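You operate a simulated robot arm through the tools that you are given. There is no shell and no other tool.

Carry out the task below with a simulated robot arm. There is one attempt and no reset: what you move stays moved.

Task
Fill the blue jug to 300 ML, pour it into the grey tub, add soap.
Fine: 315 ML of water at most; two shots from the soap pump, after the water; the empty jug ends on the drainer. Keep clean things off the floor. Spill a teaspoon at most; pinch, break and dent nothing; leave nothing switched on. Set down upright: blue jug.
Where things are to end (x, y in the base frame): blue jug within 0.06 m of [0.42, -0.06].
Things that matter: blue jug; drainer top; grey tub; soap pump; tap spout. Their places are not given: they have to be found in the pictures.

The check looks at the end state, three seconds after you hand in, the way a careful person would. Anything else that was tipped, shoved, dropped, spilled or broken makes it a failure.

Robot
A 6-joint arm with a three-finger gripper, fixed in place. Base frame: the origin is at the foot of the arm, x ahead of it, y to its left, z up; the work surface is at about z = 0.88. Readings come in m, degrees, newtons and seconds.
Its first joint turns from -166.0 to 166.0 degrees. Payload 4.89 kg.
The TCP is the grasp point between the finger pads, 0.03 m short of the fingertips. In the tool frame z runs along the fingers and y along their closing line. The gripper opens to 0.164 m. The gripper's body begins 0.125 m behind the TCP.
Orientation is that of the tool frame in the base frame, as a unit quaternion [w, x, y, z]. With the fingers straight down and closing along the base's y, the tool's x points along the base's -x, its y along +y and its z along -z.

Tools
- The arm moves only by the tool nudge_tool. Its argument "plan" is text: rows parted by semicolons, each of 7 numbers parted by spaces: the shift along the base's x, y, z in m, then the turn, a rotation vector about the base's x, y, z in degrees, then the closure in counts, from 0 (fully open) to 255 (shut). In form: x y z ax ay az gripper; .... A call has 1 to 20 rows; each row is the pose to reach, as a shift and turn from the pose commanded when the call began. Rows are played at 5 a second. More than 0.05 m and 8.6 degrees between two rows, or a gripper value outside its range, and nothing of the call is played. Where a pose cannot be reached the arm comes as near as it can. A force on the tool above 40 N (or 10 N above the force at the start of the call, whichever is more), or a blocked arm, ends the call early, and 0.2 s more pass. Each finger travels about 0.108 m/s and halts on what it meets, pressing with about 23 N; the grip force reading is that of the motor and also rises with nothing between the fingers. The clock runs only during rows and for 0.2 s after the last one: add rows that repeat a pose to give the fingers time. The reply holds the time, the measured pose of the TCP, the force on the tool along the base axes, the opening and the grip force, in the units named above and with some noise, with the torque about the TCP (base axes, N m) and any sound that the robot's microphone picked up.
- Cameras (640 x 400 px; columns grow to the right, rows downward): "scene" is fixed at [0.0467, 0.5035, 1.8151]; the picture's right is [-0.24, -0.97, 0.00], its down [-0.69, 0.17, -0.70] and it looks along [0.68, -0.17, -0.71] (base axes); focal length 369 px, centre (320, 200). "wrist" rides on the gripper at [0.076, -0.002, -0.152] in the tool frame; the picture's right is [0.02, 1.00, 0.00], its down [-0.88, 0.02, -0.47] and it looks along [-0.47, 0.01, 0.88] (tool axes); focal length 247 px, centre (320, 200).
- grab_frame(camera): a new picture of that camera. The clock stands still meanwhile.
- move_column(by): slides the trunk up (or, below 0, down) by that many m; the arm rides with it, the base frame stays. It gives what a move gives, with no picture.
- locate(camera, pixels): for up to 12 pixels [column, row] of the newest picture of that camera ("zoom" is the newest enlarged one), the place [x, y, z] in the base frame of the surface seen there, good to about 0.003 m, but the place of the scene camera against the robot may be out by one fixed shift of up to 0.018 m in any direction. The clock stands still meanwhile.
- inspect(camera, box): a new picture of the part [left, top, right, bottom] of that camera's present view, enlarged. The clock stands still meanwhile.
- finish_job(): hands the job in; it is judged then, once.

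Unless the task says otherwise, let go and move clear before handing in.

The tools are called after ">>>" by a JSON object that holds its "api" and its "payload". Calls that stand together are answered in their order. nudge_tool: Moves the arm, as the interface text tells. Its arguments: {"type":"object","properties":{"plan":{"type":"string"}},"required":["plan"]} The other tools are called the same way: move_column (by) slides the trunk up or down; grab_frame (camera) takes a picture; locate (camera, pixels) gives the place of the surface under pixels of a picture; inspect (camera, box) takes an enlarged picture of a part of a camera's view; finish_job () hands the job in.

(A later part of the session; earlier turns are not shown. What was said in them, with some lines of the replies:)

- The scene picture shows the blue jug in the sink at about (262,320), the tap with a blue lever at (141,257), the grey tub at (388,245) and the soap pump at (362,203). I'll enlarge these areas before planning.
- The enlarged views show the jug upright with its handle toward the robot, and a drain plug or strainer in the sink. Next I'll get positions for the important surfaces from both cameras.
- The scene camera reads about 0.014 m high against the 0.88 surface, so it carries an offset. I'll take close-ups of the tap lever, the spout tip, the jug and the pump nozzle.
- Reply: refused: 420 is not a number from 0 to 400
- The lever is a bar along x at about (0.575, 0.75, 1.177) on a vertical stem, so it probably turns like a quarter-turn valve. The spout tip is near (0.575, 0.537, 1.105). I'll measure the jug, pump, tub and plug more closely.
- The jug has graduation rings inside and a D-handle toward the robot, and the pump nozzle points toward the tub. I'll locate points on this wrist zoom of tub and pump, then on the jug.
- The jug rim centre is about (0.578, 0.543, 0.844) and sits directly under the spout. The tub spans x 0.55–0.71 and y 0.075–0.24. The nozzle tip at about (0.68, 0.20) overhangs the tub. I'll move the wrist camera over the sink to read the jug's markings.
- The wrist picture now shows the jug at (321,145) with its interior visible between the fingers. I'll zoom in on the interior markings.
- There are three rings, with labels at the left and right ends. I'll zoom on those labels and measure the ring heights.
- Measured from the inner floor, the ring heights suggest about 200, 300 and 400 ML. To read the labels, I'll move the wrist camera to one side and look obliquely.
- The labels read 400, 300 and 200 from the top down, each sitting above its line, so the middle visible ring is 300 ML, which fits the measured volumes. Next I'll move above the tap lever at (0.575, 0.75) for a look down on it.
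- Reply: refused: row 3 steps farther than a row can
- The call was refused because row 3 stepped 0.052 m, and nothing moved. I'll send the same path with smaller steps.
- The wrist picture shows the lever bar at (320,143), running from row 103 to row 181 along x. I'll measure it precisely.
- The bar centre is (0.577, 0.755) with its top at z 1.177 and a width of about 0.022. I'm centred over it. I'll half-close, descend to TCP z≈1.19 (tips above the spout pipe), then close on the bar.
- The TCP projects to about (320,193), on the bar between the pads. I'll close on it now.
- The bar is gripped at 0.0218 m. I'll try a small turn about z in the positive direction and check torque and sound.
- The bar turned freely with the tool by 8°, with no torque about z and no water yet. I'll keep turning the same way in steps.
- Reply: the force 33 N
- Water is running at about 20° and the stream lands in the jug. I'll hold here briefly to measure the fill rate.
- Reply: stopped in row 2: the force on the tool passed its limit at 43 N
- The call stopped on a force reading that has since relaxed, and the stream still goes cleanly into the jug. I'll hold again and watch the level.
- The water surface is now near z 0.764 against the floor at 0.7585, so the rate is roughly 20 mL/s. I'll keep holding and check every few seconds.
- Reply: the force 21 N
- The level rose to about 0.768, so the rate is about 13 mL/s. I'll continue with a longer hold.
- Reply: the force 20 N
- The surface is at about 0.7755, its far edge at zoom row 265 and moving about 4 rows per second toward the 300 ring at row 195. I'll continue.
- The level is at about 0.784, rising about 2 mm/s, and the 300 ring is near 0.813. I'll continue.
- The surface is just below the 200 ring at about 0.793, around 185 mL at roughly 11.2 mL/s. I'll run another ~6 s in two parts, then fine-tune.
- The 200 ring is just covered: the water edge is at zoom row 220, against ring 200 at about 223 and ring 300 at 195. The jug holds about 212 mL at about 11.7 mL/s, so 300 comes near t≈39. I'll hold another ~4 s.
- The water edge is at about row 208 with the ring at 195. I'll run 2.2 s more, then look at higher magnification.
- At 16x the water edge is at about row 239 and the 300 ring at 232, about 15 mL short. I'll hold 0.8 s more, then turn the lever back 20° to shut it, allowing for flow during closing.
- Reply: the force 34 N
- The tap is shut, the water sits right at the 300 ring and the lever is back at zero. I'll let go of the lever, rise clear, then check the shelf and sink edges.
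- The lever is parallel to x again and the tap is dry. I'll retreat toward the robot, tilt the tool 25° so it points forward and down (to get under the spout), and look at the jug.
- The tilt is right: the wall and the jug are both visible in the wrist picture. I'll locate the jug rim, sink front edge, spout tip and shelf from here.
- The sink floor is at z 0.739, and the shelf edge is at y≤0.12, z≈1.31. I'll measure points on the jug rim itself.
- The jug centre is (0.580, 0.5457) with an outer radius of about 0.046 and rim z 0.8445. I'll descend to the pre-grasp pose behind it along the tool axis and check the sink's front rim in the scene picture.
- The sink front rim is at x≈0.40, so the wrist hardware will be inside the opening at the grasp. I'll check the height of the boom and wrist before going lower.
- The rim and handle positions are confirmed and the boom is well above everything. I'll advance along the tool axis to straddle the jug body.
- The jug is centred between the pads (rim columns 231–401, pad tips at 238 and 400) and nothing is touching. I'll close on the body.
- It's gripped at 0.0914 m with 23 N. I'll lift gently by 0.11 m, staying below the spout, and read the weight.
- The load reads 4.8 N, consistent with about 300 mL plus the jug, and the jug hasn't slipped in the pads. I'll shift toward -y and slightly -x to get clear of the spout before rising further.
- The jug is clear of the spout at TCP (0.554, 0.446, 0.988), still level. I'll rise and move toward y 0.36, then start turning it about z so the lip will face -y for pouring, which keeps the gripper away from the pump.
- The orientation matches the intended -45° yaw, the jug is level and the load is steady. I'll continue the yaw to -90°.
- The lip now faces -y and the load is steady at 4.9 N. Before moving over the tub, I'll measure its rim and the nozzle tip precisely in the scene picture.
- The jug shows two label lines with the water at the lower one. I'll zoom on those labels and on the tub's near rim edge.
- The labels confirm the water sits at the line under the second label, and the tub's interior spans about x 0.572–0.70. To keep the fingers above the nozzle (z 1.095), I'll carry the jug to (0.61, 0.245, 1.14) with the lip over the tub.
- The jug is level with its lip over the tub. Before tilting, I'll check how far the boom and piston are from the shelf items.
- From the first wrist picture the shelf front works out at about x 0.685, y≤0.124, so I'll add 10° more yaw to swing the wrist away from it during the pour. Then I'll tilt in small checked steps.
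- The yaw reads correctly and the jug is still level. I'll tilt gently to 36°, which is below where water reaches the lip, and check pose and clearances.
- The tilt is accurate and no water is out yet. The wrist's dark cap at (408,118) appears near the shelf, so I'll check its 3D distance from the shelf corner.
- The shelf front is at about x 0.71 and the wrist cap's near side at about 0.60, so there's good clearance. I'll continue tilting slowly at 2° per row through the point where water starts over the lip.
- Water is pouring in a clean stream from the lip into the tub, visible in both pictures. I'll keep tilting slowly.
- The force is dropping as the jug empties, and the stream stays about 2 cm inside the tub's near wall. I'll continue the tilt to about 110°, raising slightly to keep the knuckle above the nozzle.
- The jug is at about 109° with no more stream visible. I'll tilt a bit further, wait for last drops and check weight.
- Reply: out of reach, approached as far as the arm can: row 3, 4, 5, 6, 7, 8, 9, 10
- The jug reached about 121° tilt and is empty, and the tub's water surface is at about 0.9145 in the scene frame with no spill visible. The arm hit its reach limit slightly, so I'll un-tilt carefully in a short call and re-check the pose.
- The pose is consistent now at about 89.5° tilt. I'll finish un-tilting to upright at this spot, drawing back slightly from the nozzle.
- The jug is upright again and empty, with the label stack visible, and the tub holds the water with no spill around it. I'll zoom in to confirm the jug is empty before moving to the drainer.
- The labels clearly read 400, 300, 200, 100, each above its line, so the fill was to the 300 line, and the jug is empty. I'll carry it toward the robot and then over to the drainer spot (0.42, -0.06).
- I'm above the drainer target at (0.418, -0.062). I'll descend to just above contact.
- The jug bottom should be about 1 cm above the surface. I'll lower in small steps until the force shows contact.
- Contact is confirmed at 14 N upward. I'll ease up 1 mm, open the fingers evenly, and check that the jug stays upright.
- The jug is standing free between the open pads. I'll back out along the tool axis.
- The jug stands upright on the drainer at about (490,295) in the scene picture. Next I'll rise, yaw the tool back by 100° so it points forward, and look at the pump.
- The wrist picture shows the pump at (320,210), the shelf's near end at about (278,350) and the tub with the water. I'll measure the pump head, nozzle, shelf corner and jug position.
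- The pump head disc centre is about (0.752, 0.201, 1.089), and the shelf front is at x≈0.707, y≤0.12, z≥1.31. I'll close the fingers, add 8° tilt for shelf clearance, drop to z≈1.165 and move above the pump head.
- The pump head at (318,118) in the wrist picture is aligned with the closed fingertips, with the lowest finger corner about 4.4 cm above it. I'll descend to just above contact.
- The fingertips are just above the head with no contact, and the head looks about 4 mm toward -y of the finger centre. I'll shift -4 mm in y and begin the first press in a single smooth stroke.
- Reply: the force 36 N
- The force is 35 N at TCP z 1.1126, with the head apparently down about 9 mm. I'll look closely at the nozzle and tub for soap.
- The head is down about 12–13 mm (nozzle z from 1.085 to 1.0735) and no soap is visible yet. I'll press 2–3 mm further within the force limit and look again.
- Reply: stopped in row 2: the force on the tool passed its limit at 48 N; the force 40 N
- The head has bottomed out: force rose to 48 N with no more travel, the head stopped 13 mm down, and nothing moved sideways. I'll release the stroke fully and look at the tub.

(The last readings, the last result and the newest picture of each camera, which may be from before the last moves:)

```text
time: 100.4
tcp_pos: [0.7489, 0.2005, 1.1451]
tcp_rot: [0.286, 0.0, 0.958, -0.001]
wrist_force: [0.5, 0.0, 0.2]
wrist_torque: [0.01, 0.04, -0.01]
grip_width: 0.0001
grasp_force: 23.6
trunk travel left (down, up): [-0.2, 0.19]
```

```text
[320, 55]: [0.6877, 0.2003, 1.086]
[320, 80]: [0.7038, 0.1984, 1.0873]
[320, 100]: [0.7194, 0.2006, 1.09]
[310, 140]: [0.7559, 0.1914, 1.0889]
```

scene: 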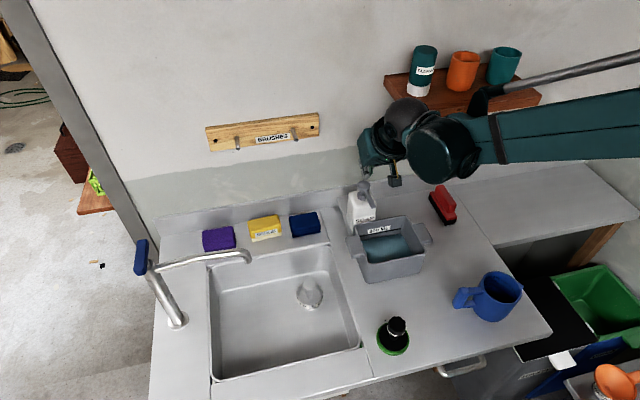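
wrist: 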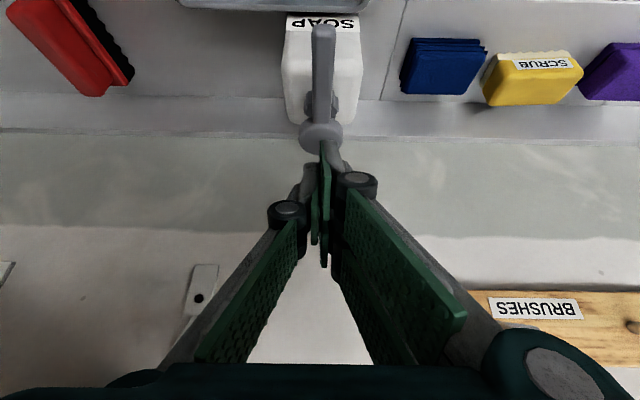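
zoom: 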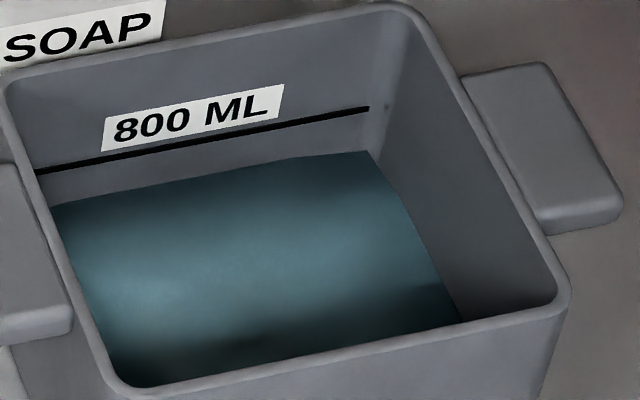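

The head sprang back to 1.089, so that was one full stroke, but I can't see soap yet. I'll back off to view the tub surface under the nozzle with the wrist camera.

>>> {"api": "nudge_tool", "payload": {"plan": "-0.03 0 0.02 0 0 0 255; -0.07 0 0.035 0 0 0 255; -0.11 0 0.05 0 0 0 255; -0.15 0 0.065 0 0 0 255; -0.19 0 0.08 0 0 0 255; -0.23 0 0.09 0 0 0 255; -0.23 0 0.09 0 4 0 255; -0.23 0 0.09 0 8 0 255"}}

>>> {"api": "grab_frame", "payload": {"camera": "wrist"}}

>>> {"api": "inspect", "payload": {"camera": "scene", "box": [330, 170, 430, 260]}}

```text
time: 102.2
tcp_pos: [0.5179, 0.1982, 1.2334]
tcp_rot: [0.22, -0.001, 0.975, 0.0]
wrist_force: [-2.3, -0.8, 0.2]
wrist_torque: [0.13, -0.19, 0.01]
grip_width: 0.0
grasp_force: 23.2
trunk travel left (down, up): [-0.2, 0.19]
```

```text
taken
```

wrist: 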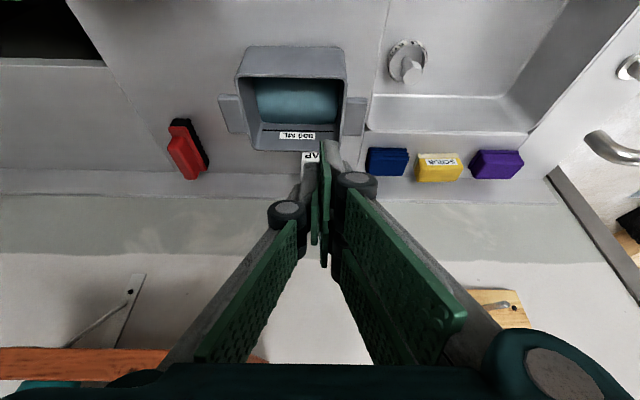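

```text
4.44 times, centred on (380, 215) of scene
```

zoom: 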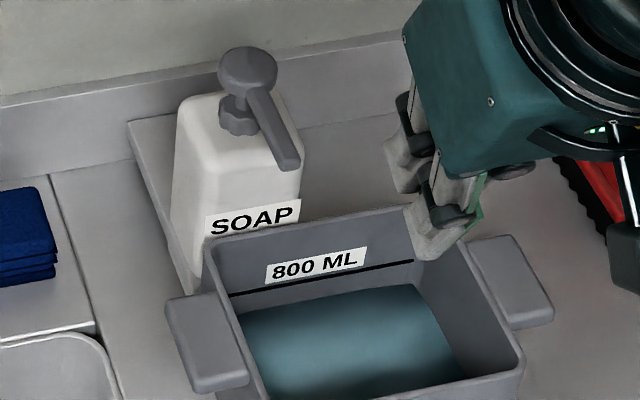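

>>> {"api": "inspect", "payload": {"camera": "wrist", "box": [220, 40, 380, 160]}}

>>> {"api": "inspect", "payload": {"camera": "scene", "box": [362, 185, 402, 215]}}

```text
3.33 times, centred on (300, 100) of wrist
```

zoom: 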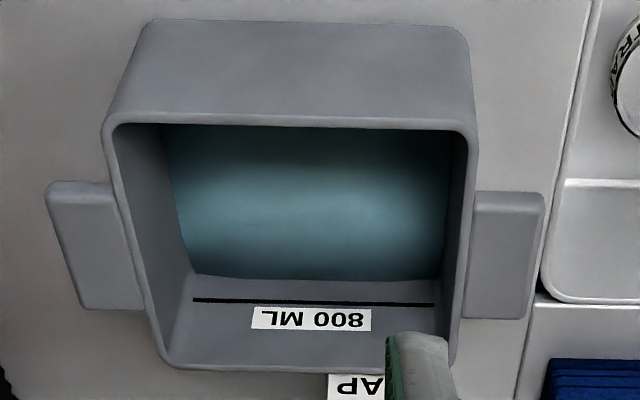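

```text
13.33 times, centred on (382, 200) of scene
```

zoom: 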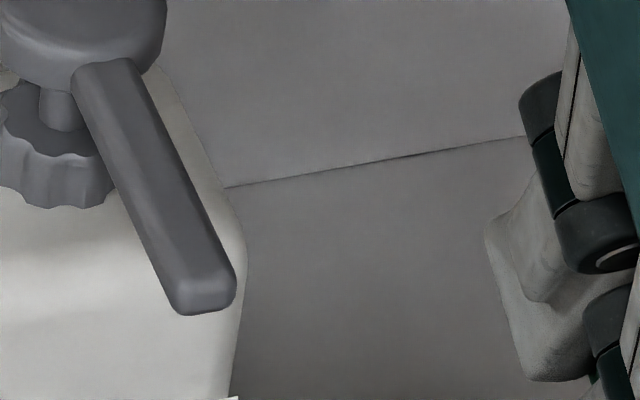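

No soap is visible in either view, though the stroke was full: the exposed stem of about 13 mm was fully used. I'll return above the head and do the second stroke in small stages, taking pictures mid-stroke to see the soap coming out.

>>> {"api": "nudge_tool", "payload": {"plan": "0 0 0 0 -4 0 255; 0 0 0 0 -8 0 255; 0.04 0.001 -0.01 0 -8 0 255; 0.08 0.001 -0.025 0 -8 0 255; 0.12 0.001 -0.04 0 -8 0 255; 0.16 0.001 -0.055 0 -8 0 255; 0.2 0.001 -0.07 0 -8 0 255; 0.23 0.001 -0.09 0 -8 0 255; 0.23 0.001 -0.1 0 -8 0 255; 0.23 0.001 -0.106 0 -8 0 255; 0.23 0.001 -0.106 0 -8 0 255"}}

>>> {"api": "inspect", "payload": {"camera": "scene", "box": [330, 170, 430, 260]}}

>>> {"api": "grab_frame", "payload": {"camera": "wrist"}}

```text
time: 104.6
tcp_pos: [0.7495, 0.2009, 1.1271]
tcp_rot: [0.286, 0.0, 0.958, 0.0]
wrist_force: [-3.3, -0.5, 0.4]
wrist_torque: [-0.01, 0.02, -0.01]
grip_width: 0.0001
grasp_force: 22.9
trunk travel left (down, up): [-0.2, 0.19]
```

```text
4.44 times, centred on (380, 215) of scene
```

zoom: 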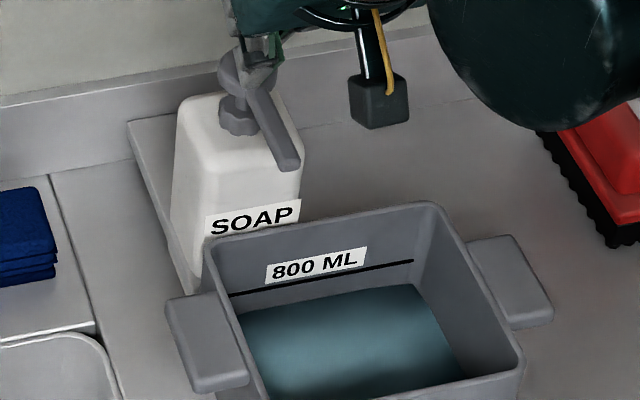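

```text
taken
```

wrist: 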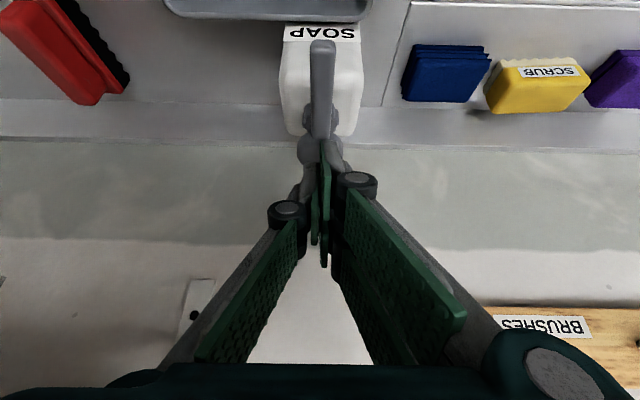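

The fingertips are just above the head again. I'll start the second stroke, stopping partway for a picture.

>>> {"api": "nudge_tool", "payload": {"plan": "0 0 -0.004 0 0 0 255; 0 0 -0.009 0 0 0 255"}}

>>> {"api": "inspect", "payload": {"camera": "scene", "box": [330, 170, 430, 260]}}

```text
time: 105.2
tcp_pos: [0.748, 0.1993, 1.1192]
tcp_rot: [0.287, 0.0, 0.958, -0.001]
wrist_force: [-0.8, 1.0, 4.7]
wrist_torque: [0.02, 0.02, 0.01]
grip_width: 0.0003
grasp_force: 23.2
trunk travel left (down, up): [-0.2, 0.19]
```

```text
4.44 times, centred on (380, 215) of scene
```

zoom: 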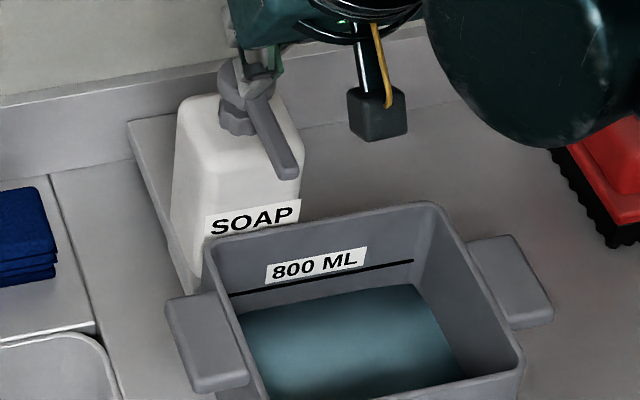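

The force is only 4.7 N about halfway down, so the earlier 35 N was well into the end stop and shot one was complete. I'll continue the stroke in small steps to the bottom.

>>> {"api": "nudge_tool", "payload": {"plan": "0 0 -0.003 0 0 0 255"}}

>>> {"api": "inspect", "payload": {"camera": "scene", "box": [330, 170, 430, 260]}}

```text
time: 105.6
tcp_pos: [0.7481, 0.1991, 1.1165]
tcp_rot: [0.286, 0.0, 0.958, 0.0]
wrist_force: [-0.7, -0.9, 5.3]
wrist_torque: [-0.01, 0.02, -0.03]
grip_width: 0.0
grasp_force: 22.8
trunk travel left (down, up): [-0.2, 0.19]
```

```text
4.44 times, centred on (380, 215) of scene
```

zoom: 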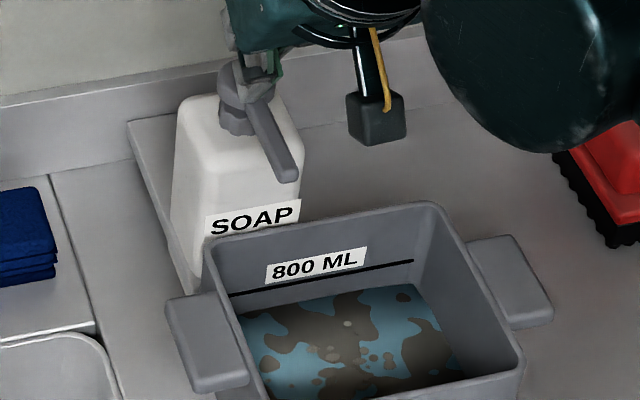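

Suds patches have just appeared on the tub surface at about 9 mm of travel (zoom around (340,340)). I'll look closely before going on.

>>> {"api": "inspect", "payload": {"camera": "scene", "box": [360, 215, 430, 265]}}

>>> {"api": "inspect", "payload": {"camera": "wrist", "box": [270, 0, 370, 170]}}

>>> {"api": "locate", "payload": {"camera": "zoom", "pixels": [[320, 120], [320, 160], [320, 200]]}}

```text
8.00 times, centred on (395, 240) of scene
```

zoom: 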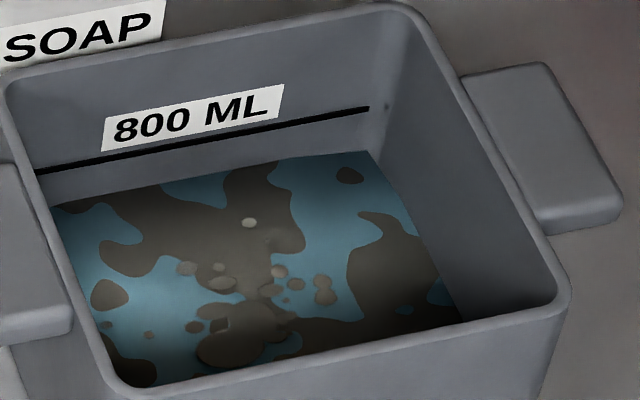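

```text
2.35 times, centred on (320, 85) of wrist
```

zoom: 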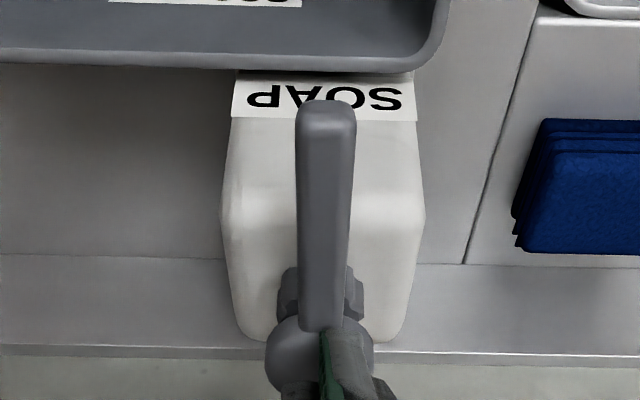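

```text
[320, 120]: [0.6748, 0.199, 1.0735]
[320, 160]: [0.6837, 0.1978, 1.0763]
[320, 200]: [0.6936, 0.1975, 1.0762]
```

Foam with bubbles now covers roughly half of the surface. I'll finish this stroke to the bottom gently, then release fully and look for any change.

>>> {"api": "nudge_tool", "payload": {"plan": "0 0 -0.002 0 0 0 255; 0 0 -0.0035 0 0 0 255"}}

>>> {"api": "inspect", "payload": {"camera": "scene", "box": [360, 215, 430, 265]}}

```text
time: 106.2
tcp_pos: [0.7475, 0.2003, 1.1141]
tcp_rot: [0.287, -0.001, 0.958, 0.001]
wrist_force: [-3.4, 2.0, 16.0]
wrist_torque: [0.07, 0.22, 0.01]
grip_width: 0.0
grasp_force: 23.8
trunk travel left (down, up): [-0.2, 0.19]
```

```text
8.00 times, centred on (395, 240) of scene
```

zoom: 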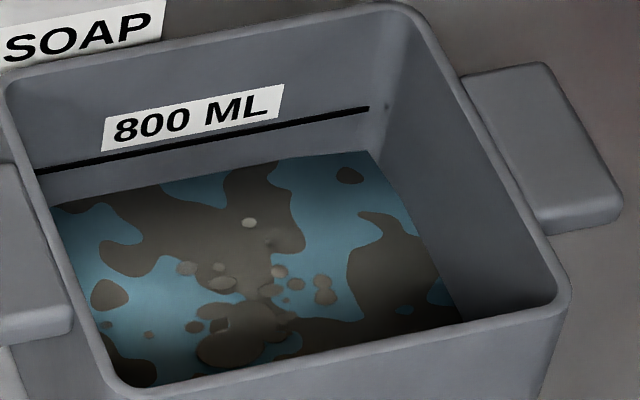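

The foam is unchanged at the bottom of the stroke, with the end stop felt at 16 N. Now I'll release fully and back away to look from the wrist camera as well.

>>> {"api": "nudge_tool", "payload": {"plan": "0 0 0.006 0 0 0 255; 0 0 0.014 0 0 0 255; 0 0 0.022 0 0 0 255; 0 0 0.03 0 0 0 255; -0.03 0 0.045 0 0 0 255; -0.07 0 0.06 0 0 0 255; -0.11 0 0.075 0 0 0 255; -0.15 0 0.09 0 0 0 255; -0.19 0 0.105 0 0 0 255; -0.23 0 0.12 0 0 0 255; -0.23 0 0.12 0 4 0 255; -0.23 0 0.12 0 8 0 255; -0.23 0 0.12 0 8 0 255"}}

>>> {"api": "grab_frame", "payload": {"camera": "scene"}}

>>> {"api": "inspect", "payload": {"camera": "scene", "box": [330, 170, 440, 290]}}

>>> {"api": "inspect", "payload": {"camera": "wrist", "box": [200, 30, 400, 170]}}

```text
time: 109.0
tcp_pos: [0.5175, 0.1997, 1.2342]
tcp_rot: [0.219, 0.0, 0.976, -0.001]
wrist_force: [0.0, 0.0, -0.5]
wrist_torque: [-0.02, 0.01, -0.03]
grip_width: 0.0001
grasp_force: 23.0
trunk travel left (down, up): [-0.2, 0.19]
```

```text
taken
```

scene: 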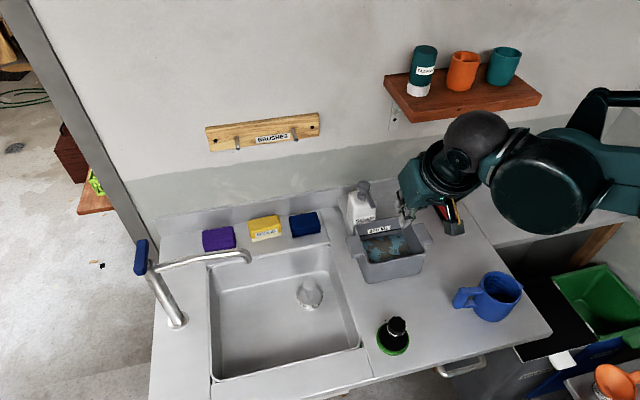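

```text
3.33 times, centred on (385, 230) of scene
```

zoom: 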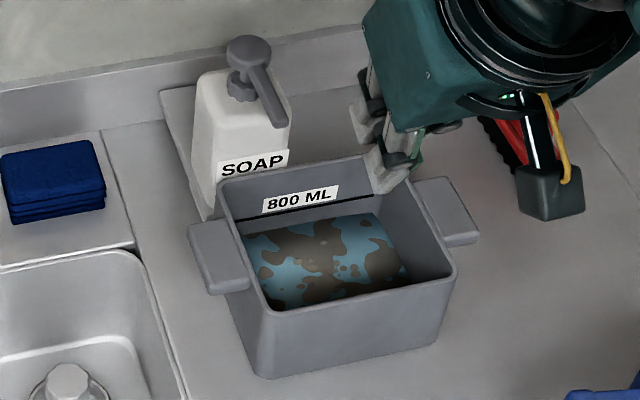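

```text
2.86 times, centred on (300, 100) of wrist
```

zoom: 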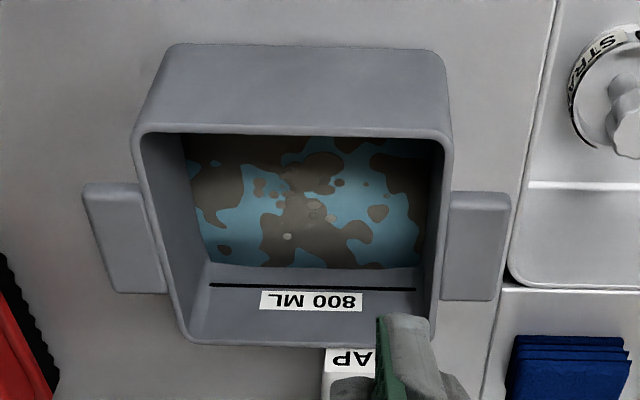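

Suds cover the water after the second full stroke, and nothing around the tub or pump has shifted. I'll move the arm up and clear, then do a last check of the jug, tap, counter and sink.

>>> {"api": "nudge_tool", "payload": {"plan": "-0.02 0 0.04 0 4 0 255; -0.04 0 0.08 0 8 0 200; -0.05 0 0.12 0 14 0 150; -0.06 0 0.16 0 20 0 100; -0.06 0 0.2 0 25 0 100; -0.06 0 0.24 0 25 0 100; -0.06 0 0.24 0 25 0 100"}}

>>> {"api": "grab_frame", "payload": {"camera": "scene"}}

>>> {"api": "inspect", "payload": {"camera": "scene", "box": [430, 230, 570, 350]}}

>>> {"api": "inspect", "payload": {"camera": "scene", "box": [120, 200, 400, 400]}}

>>> {"api": "grab_frame", "payload": {"camera": "wrist"}}

```text
time: 110.6
tcp_pos: [0.4598, 0.2021, 1.4752]
tcp_rot: [0.002, 0.0, 1.0, 0.0]
wrist_force: [0.2, 0.2, -0.5]
wrist_torque: [-0.02, -0.01, -0.03]
grip_width: 0.0995
grasp_force: 0.1
trunk travel left (down, up): [-0.2, 0.19]
```

```text
taken
```

scene: 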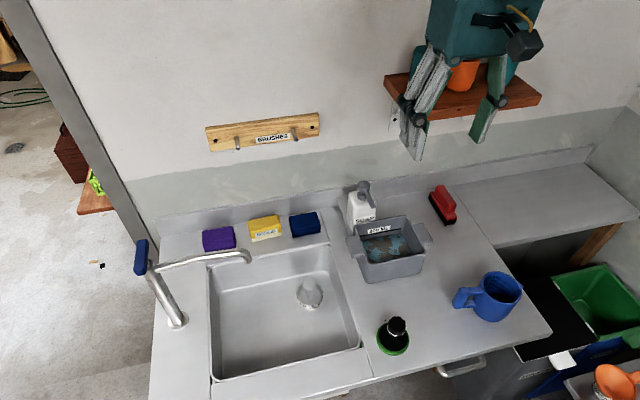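

```text
3.33 times, centred on (500, 290) of scene
```

zoom: 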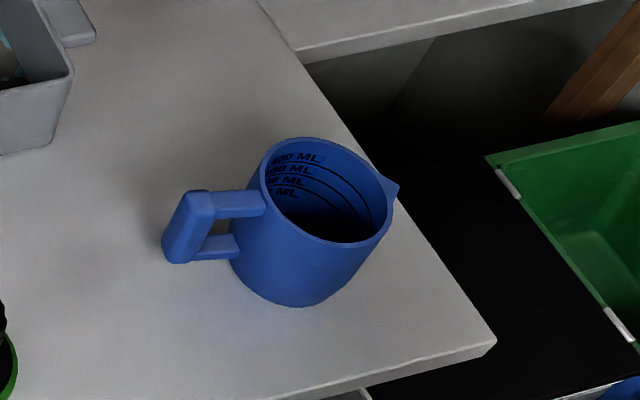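

```text
2.00 times, centred on (260, 300) of scene
```

zoom: 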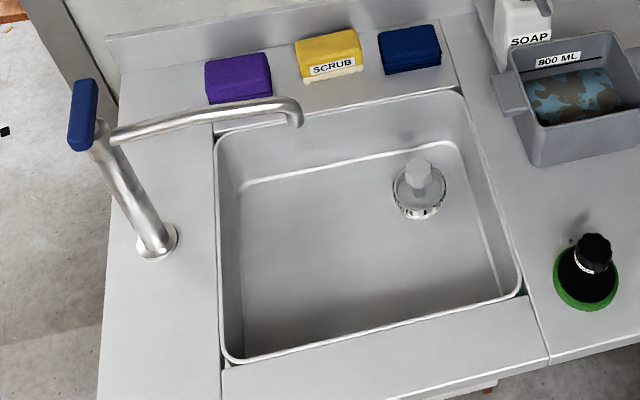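

```text
taken
```

wrist: 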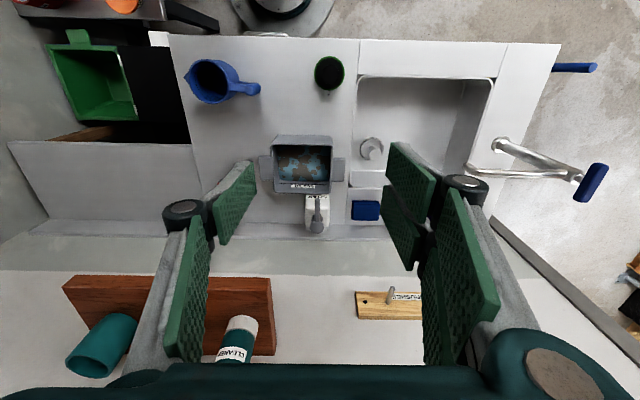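

Everything looks dry and in place, the tap is off, and the jug is upright on the drainer. I'll confirm the jug's coordinates, the lever angle, and the tub and pump positions with the wrist camera.

>>> {"api": "locate", "payload": {"camera": "wrist", "pixels": [[190, 78], [208, 62], [230, 88], [205, 100], [250, 88], [603, 168], [580, 198], [318, 222], [300, 186], [262, 165], [343, 165]]}}

>>> {"api": "inspect", "payload": {"camera": "wrist", "box": [170, 30, 350, 240]}}

```text
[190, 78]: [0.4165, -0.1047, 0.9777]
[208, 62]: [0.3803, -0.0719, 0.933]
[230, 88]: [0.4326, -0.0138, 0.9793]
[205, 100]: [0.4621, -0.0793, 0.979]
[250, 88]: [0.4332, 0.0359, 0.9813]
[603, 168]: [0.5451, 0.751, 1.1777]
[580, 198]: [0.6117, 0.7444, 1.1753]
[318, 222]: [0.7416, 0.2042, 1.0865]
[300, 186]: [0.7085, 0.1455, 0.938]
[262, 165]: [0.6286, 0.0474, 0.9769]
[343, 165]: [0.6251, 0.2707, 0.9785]
```

```text
1.90 times, centred on (260, 135) of wrist
```

zoom: 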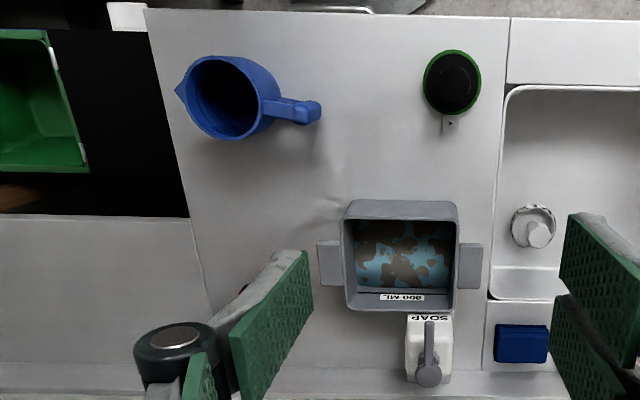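

The checks read as follows:
- **Jug:** upright and empty at about (0.42, -0.06).
- **Tap:** the lever is back at its start angle and no water is running.
- **Tub and pump:** neither has moved.
- **Soap:** I made two full pump strokes. Suds showed only during the second, so I'm counting two shots; the pictures don't show the first one on its own.
- **Spills:** I see no water on the counter.

The arm is clear, so I'm handing in.

>>> {"api": "finish_job", "payload": {}}

```text
The job is handed in.
```

I handed the job in, with one point I couldn't confirm: whether the first soap stroke counted as a shot.

- **Water:** I filled the jug to its 300 ML line and shut the tap. I then poured it all into the grey tub, and no spill shows in the pictures.
- **Soap:** I pressed the pump to the bottom twice, after the water. Suds appeared only during the second press. The first press was also a full stroke, so I counted two shots, but no picture shows soap from the first one. I did not press a third time, because that would have risked three shots.
- **Jug:** It is empty and upright on the drainer at about (0.42, -0.06).
- **Everything else:** The tap is off, and the tub, pump and other items look where they were. The arm had let go and moved clear before I handed in.
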